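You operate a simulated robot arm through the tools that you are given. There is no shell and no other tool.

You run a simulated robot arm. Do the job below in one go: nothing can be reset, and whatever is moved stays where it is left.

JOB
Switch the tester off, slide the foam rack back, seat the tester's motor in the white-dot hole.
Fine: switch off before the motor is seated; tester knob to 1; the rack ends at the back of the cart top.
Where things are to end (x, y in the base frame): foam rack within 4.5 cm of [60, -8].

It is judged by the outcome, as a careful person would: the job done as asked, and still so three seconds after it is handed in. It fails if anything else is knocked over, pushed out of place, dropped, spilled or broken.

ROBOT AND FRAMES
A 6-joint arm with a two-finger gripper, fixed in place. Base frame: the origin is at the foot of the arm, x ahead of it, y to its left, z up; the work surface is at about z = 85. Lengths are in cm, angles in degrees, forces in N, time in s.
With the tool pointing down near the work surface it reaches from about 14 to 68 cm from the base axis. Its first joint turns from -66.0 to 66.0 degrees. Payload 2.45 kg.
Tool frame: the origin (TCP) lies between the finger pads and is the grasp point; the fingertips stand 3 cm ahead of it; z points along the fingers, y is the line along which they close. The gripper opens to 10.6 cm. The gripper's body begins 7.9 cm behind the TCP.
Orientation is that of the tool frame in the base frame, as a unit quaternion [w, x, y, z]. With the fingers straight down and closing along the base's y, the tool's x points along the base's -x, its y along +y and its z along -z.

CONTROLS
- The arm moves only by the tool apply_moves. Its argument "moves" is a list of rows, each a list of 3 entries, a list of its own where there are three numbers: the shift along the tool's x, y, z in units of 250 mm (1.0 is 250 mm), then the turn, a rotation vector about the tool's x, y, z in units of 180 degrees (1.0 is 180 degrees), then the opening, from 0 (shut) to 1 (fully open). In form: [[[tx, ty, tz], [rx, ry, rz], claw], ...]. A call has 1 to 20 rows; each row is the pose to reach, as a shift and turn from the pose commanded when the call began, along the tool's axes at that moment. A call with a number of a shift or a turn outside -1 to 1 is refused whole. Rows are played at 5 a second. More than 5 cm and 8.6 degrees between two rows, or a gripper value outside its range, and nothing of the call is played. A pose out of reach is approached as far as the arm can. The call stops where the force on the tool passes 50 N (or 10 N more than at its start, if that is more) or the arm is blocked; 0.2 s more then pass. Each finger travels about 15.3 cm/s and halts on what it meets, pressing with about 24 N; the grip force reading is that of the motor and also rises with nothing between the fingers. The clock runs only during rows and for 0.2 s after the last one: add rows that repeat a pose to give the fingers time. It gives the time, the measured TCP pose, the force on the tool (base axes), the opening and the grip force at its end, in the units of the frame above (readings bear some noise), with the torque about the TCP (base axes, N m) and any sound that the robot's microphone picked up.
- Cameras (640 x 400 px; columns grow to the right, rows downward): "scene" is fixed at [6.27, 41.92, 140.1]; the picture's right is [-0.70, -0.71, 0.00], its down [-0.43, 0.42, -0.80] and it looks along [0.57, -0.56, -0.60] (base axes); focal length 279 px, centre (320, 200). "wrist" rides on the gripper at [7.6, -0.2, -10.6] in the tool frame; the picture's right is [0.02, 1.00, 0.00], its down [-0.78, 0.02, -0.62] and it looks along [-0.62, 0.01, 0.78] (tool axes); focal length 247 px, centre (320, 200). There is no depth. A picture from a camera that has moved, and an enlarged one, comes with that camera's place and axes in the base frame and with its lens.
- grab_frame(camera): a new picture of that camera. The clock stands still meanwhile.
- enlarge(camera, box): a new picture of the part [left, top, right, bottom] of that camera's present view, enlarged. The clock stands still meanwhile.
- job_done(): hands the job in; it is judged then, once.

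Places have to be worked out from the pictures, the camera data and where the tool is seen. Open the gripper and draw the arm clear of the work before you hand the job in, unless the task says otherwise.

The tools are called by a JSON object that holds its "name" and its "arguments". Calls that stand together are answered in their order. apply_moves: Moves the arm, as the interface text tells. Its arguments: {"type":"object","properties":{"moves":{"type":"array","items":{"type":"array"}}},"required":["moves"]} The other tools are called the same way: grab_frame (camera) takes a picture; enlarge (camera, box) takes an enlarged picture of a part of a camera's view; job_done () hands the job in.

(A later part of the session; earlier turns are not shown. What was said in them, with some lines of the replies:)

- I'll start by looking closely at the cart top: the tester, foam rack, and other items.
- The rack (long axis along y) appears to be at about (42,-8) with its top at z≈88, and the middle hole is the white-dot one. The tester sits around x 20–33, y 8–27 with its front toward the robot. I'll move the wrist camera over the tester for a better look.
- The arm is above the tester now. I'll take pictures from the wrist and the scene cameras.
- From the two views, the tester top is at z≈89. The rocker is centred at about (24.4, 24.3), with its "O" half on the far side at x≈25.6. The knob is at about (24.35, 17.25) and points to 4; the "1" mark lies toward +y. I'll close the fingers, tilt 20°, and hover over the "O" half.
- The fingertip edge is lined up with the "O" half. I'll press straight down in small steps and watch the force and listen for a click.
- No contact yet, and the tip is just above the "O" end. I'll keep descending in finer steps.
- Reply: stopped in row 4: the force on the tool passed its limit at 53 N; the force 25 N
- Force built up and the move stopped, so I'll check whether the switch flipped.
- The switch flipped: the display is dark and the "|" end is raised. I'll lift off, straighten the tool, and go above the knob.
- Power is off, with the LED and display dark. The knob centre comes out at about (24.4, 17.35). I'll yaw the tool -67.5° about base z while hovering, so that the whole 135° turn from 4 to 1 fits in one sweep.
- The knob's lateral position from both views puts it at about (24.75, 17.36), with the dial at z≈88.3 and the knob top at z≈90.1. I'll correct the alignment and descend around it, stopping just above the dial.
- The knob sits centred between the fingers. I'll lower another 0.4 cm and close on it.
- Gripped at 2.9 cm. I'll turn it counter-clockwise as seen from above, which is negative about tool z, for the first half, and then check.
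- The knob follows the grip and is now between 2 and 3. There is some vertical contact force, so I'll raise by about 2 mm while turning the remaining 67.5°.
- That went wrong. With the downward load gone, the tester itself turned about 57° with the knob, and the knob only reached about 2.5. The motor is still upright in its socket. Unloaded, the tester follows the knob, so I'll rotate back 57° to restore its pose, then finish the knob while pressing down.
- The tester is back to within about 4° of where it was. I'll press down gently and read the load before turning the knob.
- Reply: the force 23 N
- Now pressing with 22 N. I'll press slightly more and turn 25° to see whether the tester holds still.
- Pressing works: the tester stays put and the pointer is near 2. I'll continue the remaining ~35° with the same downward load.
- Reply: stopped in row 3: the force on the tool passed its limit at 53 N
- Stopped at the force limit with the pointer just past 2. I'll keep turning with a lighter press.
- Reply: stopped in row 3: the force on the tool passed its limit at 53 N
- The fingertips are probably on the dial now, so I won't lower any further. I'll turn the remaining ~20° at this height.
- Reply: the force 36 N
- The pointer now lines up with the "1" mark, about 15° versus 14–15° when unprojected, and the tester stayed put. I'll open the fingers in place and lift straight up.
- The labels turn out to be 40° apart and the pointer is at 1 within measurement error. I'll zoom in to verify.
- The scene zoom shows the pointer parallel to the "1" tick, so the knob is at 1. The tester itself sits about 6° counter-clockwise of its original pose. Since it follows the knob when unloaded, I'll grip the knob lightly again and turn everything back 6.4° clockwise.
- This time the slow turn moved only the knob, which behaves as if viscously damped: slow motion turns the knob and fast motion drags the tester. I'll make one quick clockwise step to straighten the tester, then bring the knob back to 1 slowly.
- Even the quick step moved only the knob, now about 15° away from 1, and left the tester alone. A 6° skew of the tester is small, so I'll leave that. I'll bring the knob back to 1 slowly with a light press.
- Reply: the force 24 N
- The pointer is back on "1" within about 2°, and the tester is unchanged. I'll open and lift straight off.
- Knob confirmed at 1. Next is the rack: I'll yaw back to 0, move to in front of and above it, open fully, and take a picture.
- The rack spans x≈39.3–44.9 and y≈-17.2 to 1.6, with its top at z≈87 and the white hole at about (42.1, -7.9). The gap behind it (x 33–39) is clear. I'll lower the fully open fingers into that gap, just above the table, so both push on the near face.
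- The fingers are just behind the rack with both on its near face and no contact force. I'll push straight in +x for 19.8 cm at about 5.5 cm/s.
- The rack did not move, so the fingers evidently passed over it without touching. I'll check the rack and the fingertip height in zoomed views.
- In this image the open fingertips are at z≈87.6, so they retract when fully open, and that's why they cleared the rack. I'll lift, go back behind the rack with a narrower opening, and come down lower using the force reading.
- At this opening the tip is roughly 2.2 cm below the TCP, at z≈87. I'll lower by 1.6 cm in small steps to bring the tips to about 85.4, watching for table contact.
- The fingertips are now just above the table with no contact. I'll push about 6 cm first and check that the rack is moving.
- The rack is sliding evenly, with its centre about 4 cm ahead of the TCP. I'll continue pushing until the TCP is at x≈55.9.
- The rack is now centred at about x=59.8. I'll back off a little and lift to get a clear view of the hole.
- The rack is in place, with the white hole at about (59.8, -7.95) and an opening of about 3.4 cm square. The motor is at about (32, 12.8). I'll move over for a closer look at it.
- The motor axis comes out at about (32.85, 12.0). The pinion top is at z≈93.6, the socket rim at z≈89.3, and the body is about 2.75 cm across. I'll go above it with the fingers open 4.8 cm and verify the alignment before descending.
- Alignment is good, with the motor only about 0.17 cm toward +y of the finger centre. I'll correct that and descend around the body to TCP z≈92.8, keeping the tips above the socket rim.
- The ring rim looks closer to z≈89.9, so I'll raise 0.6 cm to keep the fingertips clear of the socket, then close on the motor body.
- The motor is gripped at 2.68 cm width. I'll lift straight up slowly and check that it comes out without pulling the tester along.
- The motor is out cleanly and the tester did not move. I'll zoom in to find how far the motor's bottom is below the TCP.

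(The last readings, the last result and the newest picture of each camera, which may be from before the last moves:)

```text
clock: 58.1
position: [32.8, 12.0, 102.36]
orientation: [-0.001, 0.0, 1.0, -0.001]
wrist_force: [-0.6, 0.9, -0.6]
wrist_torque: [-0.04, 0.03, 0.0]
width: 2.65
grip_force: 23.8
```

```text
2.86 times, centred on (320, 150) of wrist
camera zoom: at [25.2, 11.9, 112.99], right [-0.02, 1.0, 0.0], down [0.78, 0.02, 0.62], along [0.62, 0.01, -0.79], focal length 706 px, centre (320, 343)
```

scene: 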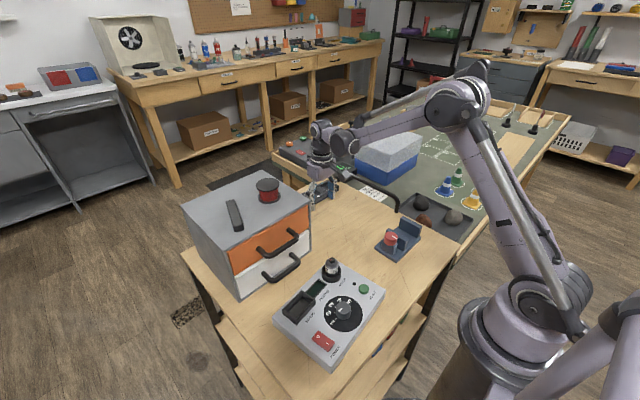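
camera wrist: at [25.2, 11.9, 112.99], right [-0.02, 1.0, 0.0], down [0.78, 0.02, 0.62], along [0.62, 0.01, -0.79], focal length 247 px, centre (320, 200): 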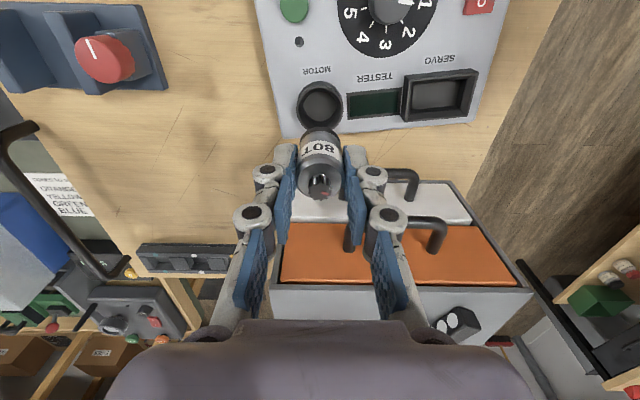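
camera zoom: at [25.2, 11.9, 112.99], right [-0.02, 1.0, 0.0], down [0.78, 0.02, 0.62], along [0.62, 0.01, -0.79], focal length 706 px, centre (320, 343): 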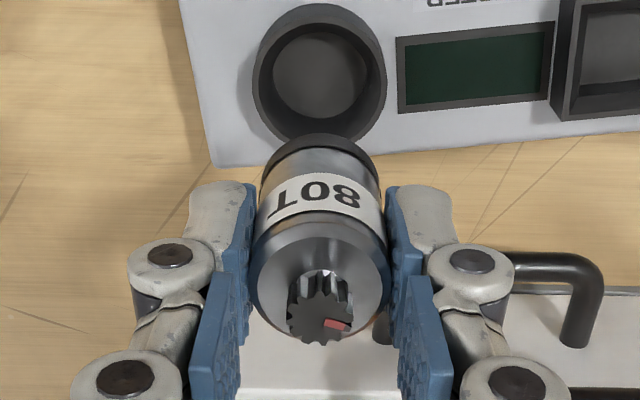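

The motor's bottom is about 5.15 cm below the TCP, so when seated the TCP will be at about z≈90.3 with the tips clear of the rack top (z≈86.8). I'll carry the motor high, first toward -y and then out over the rack, clear of the toolbox.

{"name": "apply_moves", "arguments": {"moves": [[[0, -0.1, -0.1], [0, 0, 0], 0.2], [[0, -0.24, -0.2], [0, 0, 0], 0.2], [[0, -0.4, -0.28], [0, 0, 0], 0.2], [[-0.08, -0.56, -0.28], [0, 0, 0], 0.2], [[-0.2, -0.7, -0.28], [0, 0, 0], 0.2], [[-0.35, -0.78, -0.28], [0, 0, 0], 0.2], [[-0.5, -0.8, -0.28], [0, 0, 0], 0.2], [[-0.65, -0.8, -0.28], [0, 0, 0], 0.2], [[-0.8, -0.8, -0.28], [0, 0, 0], 0.2], [[-0.88, -0.8, -0.28], [0, 0, 0], 0.2], [[-0.9, -0.8, -0.28], [0, 0, 0], 0.2], [[-0.9, -0.8, -0.28], [0, 0, 0], 0.2]]}}

{"name": "grab_frame", "arguments": {"camera": "wrist"}}

{"name": "enlarge", "arguments": {"camera": "wrist", "box": [230, 80, 410, 200]}}

```text
clock: 60.7
position: [55.43, -7.88, 109.4]
orientation: [0.0, 0.0, 1.0, -0.001]
wrist_force: [-0.6, 0.5, -1.2]
wrist_torque: [-0.03, -0.01, 0.01]
width: 2.64
grip_force: 23.4
```

```text
taken
camera wrist: at [47.78, -8.03, 119.96], right [-0.02, 1.0, 0.0], down [0.78, 0.02, 0.62], along [0.62, 0.01, -0.79], focal length 247 px, centre (320, 200)
```

wrist: 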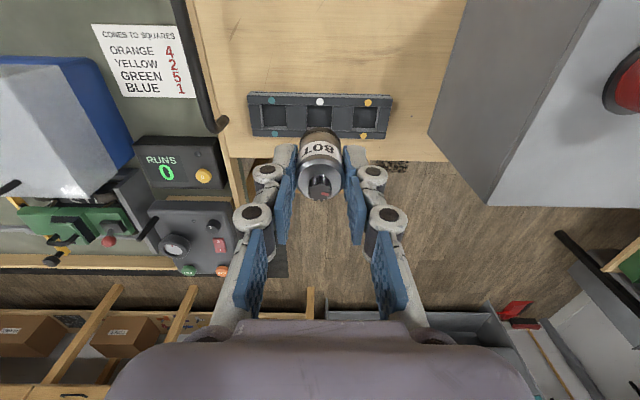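

```text
3.33 times, centred on (320, 140) of wrist
camera zoom: at [47.78, -8.03, 119.96], right [-0.02, 1.0, 0.0], down [0.78, 0.02, 0.62], along [0.62, 0.01, -0.79], focal length 823 px, centre (320, 400)
```

zoom: 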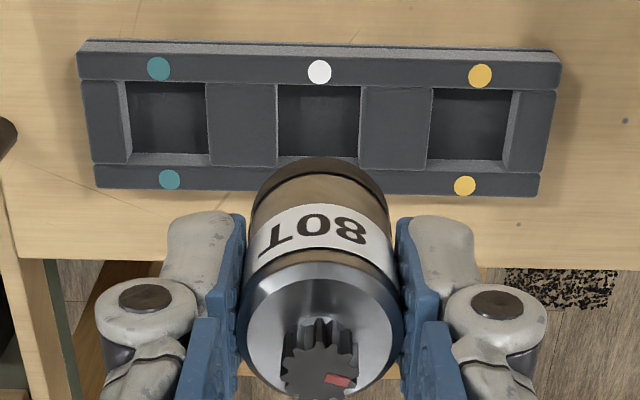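

The hole centre is confirmed at about (59.85, -7.95). I'll move above it and lower to TCP z≈94, with the motor's bottom ~2 cm above the rack, then check alignment.

{"name": "apply_moves", "arguments": {"moves": [[[-0.09, -0.002, 0.05], [0, 0, 0], 0.2], [[-0.176, -0.003, 0.15], [0, 0, 0], 0.2], [[-0.176, -0.003, 0.3], [0, 0, 0], 0.2], [[-0.176, -0.003, 0.45], [0, 0, 0], 0.2], [[-0.176, -0.003, 0.56], [0, 0, 0], 0.2], [[-0.176, -0.003, 0.616], [0, 0, 0], 0.2], [[-0.176, -0.003, 0.616], [0, 0, 0], 0.2]]}}

{"name": "enlarge", "arguments": {"camera": "wrist", "box": [220, 90, 420, 230]}}

{"name": "enlarge", "arguments": {"camera": "scene", "box": [290, 150, 370, 210]}}

```text
clock: 62.3
position: [59.67, -7.99, 93.94]
orientation: [-0.001, -0.001, 1.0, -0.001]
wrist_force: [0.2, -0.7, -1.4]
wrist_torque: [0.01, 0.01, 0.02]
width: 2.66
grip_force: 24.5
```

```text
2.86 times, centred on (320, 160) of wrist
camera zoom: at [52.11, -8.15, 104.51], right [-0.02, 1.0, 0.0], down [0.78, 0.02, 0.62], along [0.62, 0.01, -0.79], focal length 706 px, centre (320, 314)
```

zoom: 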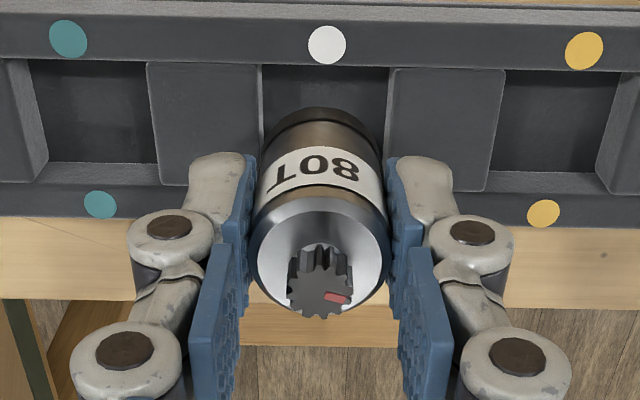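

```text
6.67 times, centred on (330, 180) of scene
camera zoom: at [6.27, 41.92, 140.1], right [-0.7, -0.71, 0.0], down [-0.43, 0.42, -0.8], along [0.57, -0.56, -0.6], focal length 1861 px, centre (253, 333)
```

zoom: 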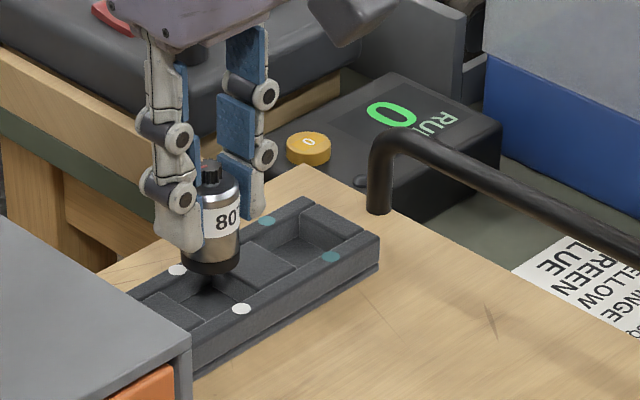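

The motor is over the white-dot hole and nearly centred; about 0.1 cm toward +x and +y is needed. I'll correct that and lower slowly into the hole.

{"name": "apply_moves", "arguments": {"moves": [[[-0.004, 0.004, 0.02], [0, 0, 0], 0.2], [[-0.004, 0.004, 0.04], [0, 0, 0], 0.2], [[-0.004, 0.004, 0.06], [0, 0, 0], 0.2], [[-0.004, 0.004, 0.08], [0, 0, 0], 0.2], [[-0.004, 0.004, 0.09], [0, 0, 0], 0.2], [[-0.004, 0.004, 0.1], [0, 0, 0], 0.2], [[-0.004, 0.004, 0.11], [0, 0, 0], 0.2]]}}

{"name": "enlarge", "arguments": {"camera": "wrist", "box": [220, 90, 420, 230]}}

{"name": "enlarge", "arguments": {"camera": "scene", "box": [290, 150, 370, 210]}}

```text
clock: 63.9
position: [59.87, -7.93, 91.18]
orientation: [-0.001, 0.0, 1.0, -0.001]
wrist_force: [0.7, 1.1, -0.7]
wrist_torque: [-0.01, 0.04, 0.01]
width: 2.67
grip_force: 23.6
```

```text
2.86 times, centred on (320, 160) of wrist
camera zoom: at [52.21, -8.07, 101.8], right [-0.02, 1.0, 0.0], down [0.78, 0.02, 0.62], along [0.62, 0.01, -0.79], focal length 706 px, centre (320, 314)
```

zoom: 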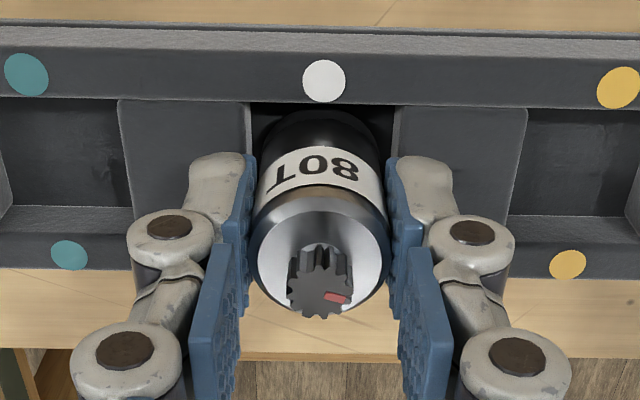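

```text
6.67 times, centred on (330, 180) of scene
camera zoom: at [6.27, 41.92, 140.1], right [-0.7, -0.71, 0.0], down [-0.43, 0.42, -0.8], along [0.57, -0.56, -0.6], focal length 1861 px, centre (253, 333)
```

zoom: 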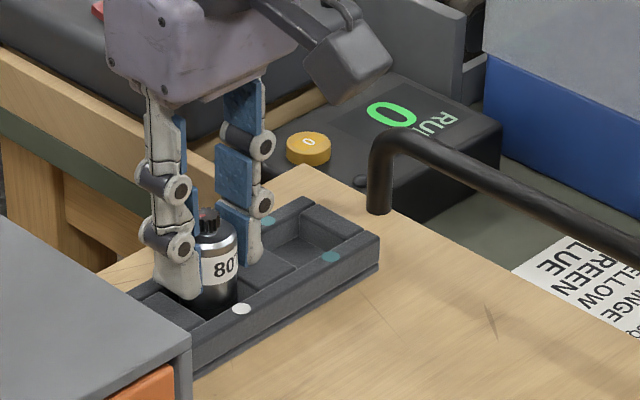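

The motor's bottom is already inside the hole and centred, with no contact force. I'll lower in 1–2 mm steps until it touches the floor.

{"name": "apply_moves", "arguments": {"moves": [[[0, 0, 0.006], [0, 0, 0], 0.2], [[0, 0, 0.012], [0, 0, 0], 0.2], [[0, 0, 0.018], [0, 0, 0], 0.2], [[0, 0, 0.024], [0, 0, 0], 0.2]]}}

```text
clock: 64.9
position: [59.8, -8.03, 90.58]
orientation: [-0.001, 0.001, 1.0, 0.0]
wrist_force: [0.9, -0.7, -0.3]
wrist_torque: [0.01, 0.0, 0.03]
width: 2.68
grip_force: 23.8
```

{"name": "apply_moves", "arguments": {"moves": [[[0, 0, 0.004], [0, 0, 0], 0.2], [[0, 0, 0.008], [0, 0, 0], 0.2], [[0, 0, 0.012], [0, 0, 0], 0.2]]}}

{"name": "enlarge", "arguments": {"camera": "wrist", "box": [220, 90, 420, 230]}}

{"name": "enlarge", "arguments": {"camera": "scene", "box": [300, 165, 350, 205]}}

```text
clock: 65.7
position: [59.8, -8.04, 90.33]
orientation: [0.0, 0.0, 1.0, -0.001]
wrist_force: [1.1, 0.3, 19.7]
wrist_torque: [0.06, -0.03, -0.07]
width: 2.71
grip_force: 24.3
```

```text
2.86 times, centred on (320, 160) of wrist
camera zoom: at [52.2, -8.11, 100.94], right [-0.02, 1.0, 0.0], down [0.78, 0.02, 0.62], along [0.62, 0.01, -0.78], focal length 706 px, centre (320, 314)
```

zoom: 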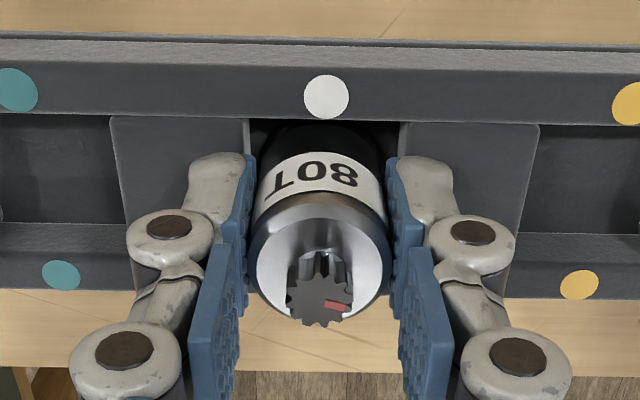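

```text
10.00 times, centred on (325, 185) of scene
camera zoom: at [6.23, 41.93, 140.1], right [-0.7, -0.71, 0.0], down [-0.43, 0.42, -0.8], along [0.57, -0.56, -0.6], focal length 2792 px, centre (270, 350)
```

zoom: 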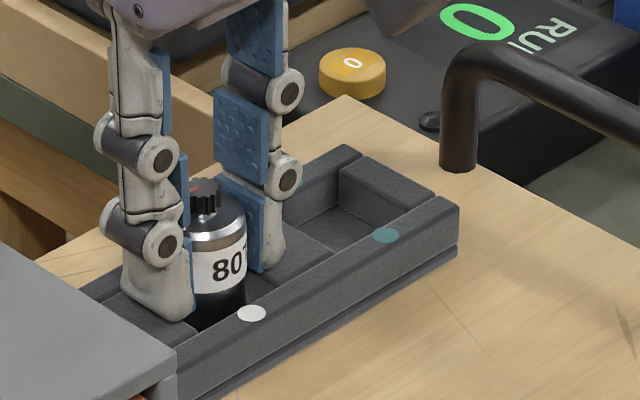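

Contact at 20 N with the TCP at z≈90.3 means the motor has reached the hole floor, as predicted. I'll relax the load slightly, open the fingers, and lift straight up.

{"name": "apply_moves", "arguments": {"moves": [[[0, 0, -0.003], [0, 0, 0], 0.2], [[0, 0, -0.003], [0, 0, 0], 0.3], [[0, 0, -0.003], [0, 0, 0], 0.4], [[0, 0, -0.003], [0, 0, 0], 0.47], [[0, 0, -0.003], [0, 0, 0], 0.47]]}}

{"name": "enlarge", "arguments": {"camera": "wrist", "box": [220, 90, 420, 230]}}

{"name": "enlarge", "arguments": {"camera": "scene", "box": [300, 165, 350, 205]}}

```text
clock: 66.9
position: [59.89, -8.01, 90.51]
orientation: [-0.001, 0.001, 1.0, -0.001]
wrist_force: [0.2, 0.1, -0.4]
wrist_torque: [0.0, 0.0, -0.03]
width: 4.99
grip_force: 0.1
```

```text
2.86 times, centred on (320, 160) of wrist
camera zoom: at [52.22, -8.09, 100.95], right [-0.02, 1.0, 0.0], down [0.78, 0.02, 0.62], along [0.62, 0.01, -0.79], focal length 706 px, centre (320, 314)
```

zoom: 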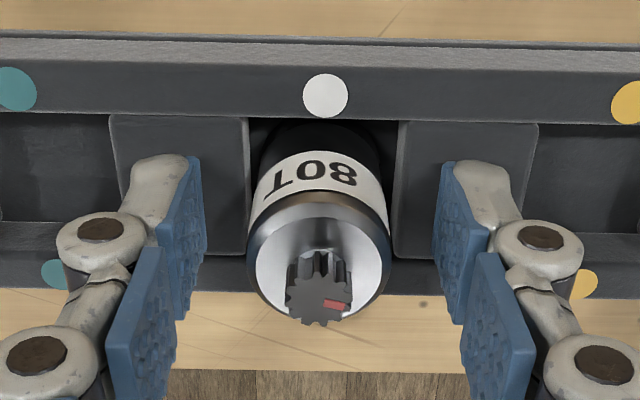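

```text
10.00 times, centred on (325, 185) of scene
camera zoom: at [6.27, 41.92, 140.1], right [-0.7, -0.71, 0.0], down [-0.43, 0.42, -0.8], along [0.57, -0.56, -0.6], focal length 2792 px, centre (270, 350)
```

zoom: 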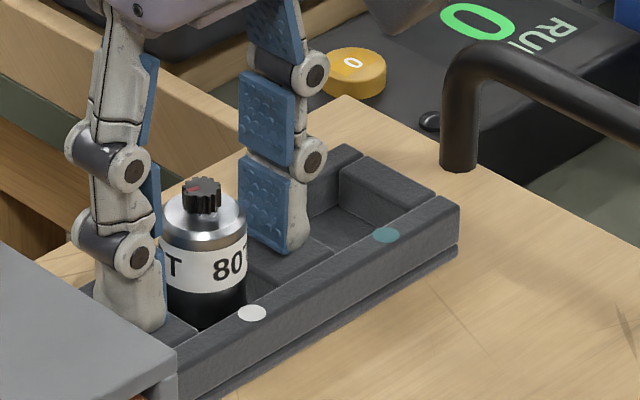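

The motor stands free and upright in the white-dot hole. I'll lift the gripper straight up and draw back.

{"name": "apply_moves", "arguments": {"moves": [[[0, 0, -0.06], [0, 0, 0], 0.47], [[0, 0, -0.16], [0, 0, 0], 0.47], [[0, 0, -0.3], [0, 0, 0], 0.47], [[0, 0, -0.46], [0, 0, 0], 0.5], [[0, 0, -0.62], [0, 0, 0], 0.6], [[0.05, 0, -0.76], [0, 0, 0], 0.8], [[0.2, 0, -0.8], [0, 0, 0], 1], [[0.3, 0, -0.8], [0, 0, 0], 1], [[0.3, 0, -0.8], [0, 0, 0], 1]]}}

{"name": "grab_frame", "arguments": {"camera": "wrist"}}

{"name": "grab_frame", "arguments": {"camera": "scene"}}

{"name": "enlarge", "arguments": {"camera": "scene", "box": [270, 250, 410, 370]}}

```text
clock: 68.9
position: [52.42, -7.95, 110.41]
orientation: [-0.001, 0.0, 1.0, 0.0]
wrist_force: [0.8, -0.1, 0.6]
wrist_torque: [-0.01, -0.01, 0.03]
width: 10.6
grip_force: 0.2
```

```text
taken
camera wrist: at [44.79, -7.98, 121.03], right [-0.02, 1.0, 0.0], down [0.78, 0.02, 0.62], along [0.62, 0.01, -0.79], focal length 247 px, centre (320, 200)
```

wrist: 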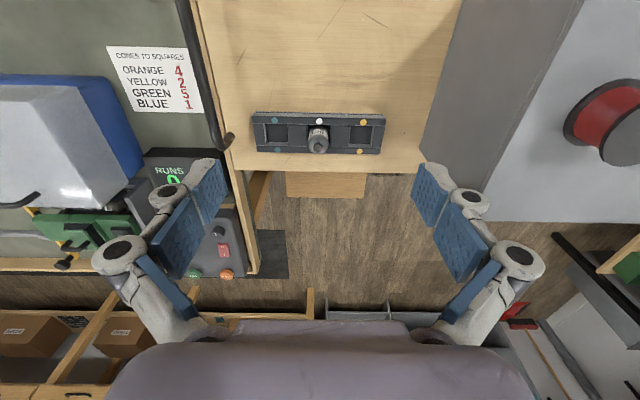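

```text
taken
```

scene: 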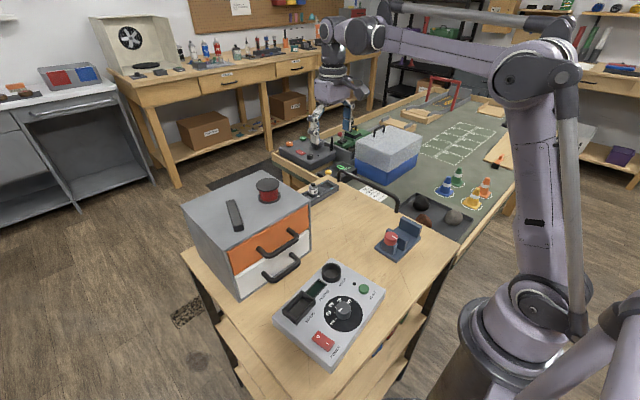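

```text
3.33 times, centred on (340, 310) of scene
camera zoom: at [6.27, 41.92, 140.1], right [-0.7, -0.71, 0.0], down [-0.43, 0.42, -0.8], along [0.57, -0.56, -0.6], focal length 930 px, centre (253, -167)
```

zoom: 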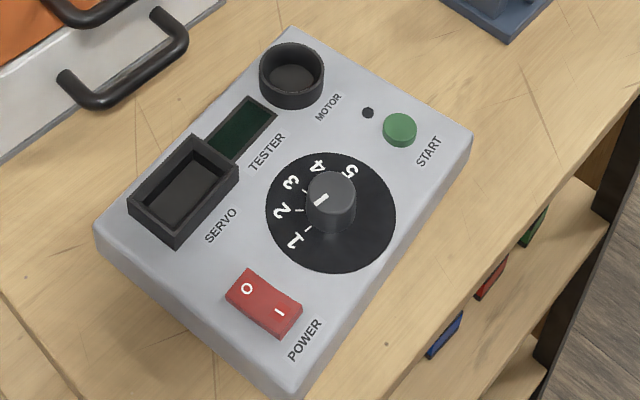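

Everything looks right from here. I'll check the motor, rack and knob once more before handing in.

{"name": "enlarge", "arguments": {"camera": "wrist", "box": [230, 90, 410, 180]}}

{"name": "enlarge", "arguments": {"camera": "scene", "box": [320, 285, 360, 325]}}

{"name": "enlarge", "arguments": {"camera": "scene", "box": [290, 155, 430, 255]}}

```text
3.56 times, centred on (320, 135) of wrist
camera zoom: at [44.79, -7.98, 121.03], right [-0.02, 1.0, 0.0], down [0.78, 0.02, 0.62], along [0.62, 0.01, -0.79], focal length 878 px, centre (320, 431)
```

zoom: 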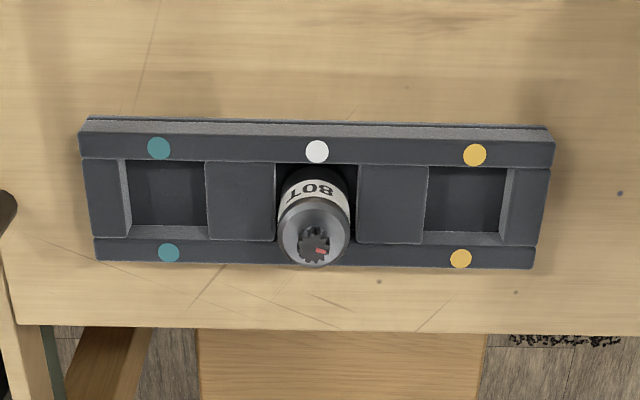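

```text
10.00 times, centred on (340, 305) of scene
camera zoom: at [6.27, 41.92, 140.1], right [-0.7, -0.71, 0.0], down [-0.43, 0.42, -0.8], along [0.57, -0.56, -0.6], focal length 2792 px, centre (120, -850)
```

zoom: 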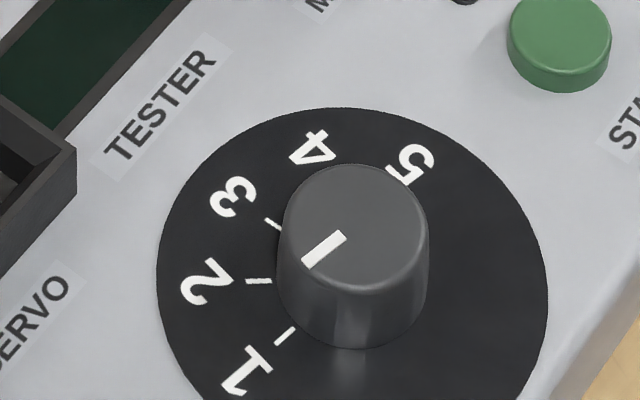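

```text
4.00 times, centred on (360, 205) of scene
camera zoom: at [6.27, 41.92, 140.1], right [-0.7, -0.71, 0.0], down [-0.43, 0.42, -0.8], along [0.57, -0.56, -0.6], focal length 1117 px, centre (160, 180)
```

zoom: 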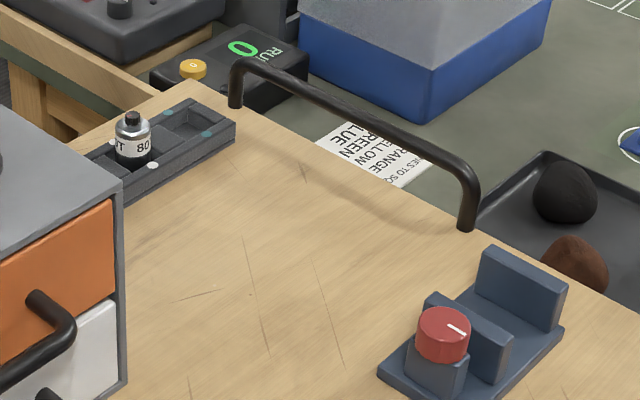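

The power is off with the display dark, and the knob pointer is parallel to the "1" tick. The rack is at about (59.8, -8) at the back of the cart, and the motor stands upright in the white-dot hole. The gripper is open and clear of the work, so I'm handing the job in.

{"name": "job_done", "arguments": {}}

```text
The job is handed in.
```

The job is done and handed in. I haven't seen the judge's result.

- **Tester:** it was switched off before the motor was moved. The display and light are dark, and the knob points to 1.
- **Foam rack:** it is at the back of the cart top, centred at about (59.8, -8), within the 4.5 cm allowed.
- **Motor:** it stands upright on the floor of the white-dot hole.

**Tester position:** while I was turning the knob, the whole tester swung round with it by about 57°. I turned it back, but it ended about 6° counter-clockwise of where it started, with its centre moved by less than half a centimetre. I left it there because a further attempt to straighten it turned only the knob, which I then set back to 1.

As far as the pictures show, nothing else was moved. The gripper is open and clear of the work.
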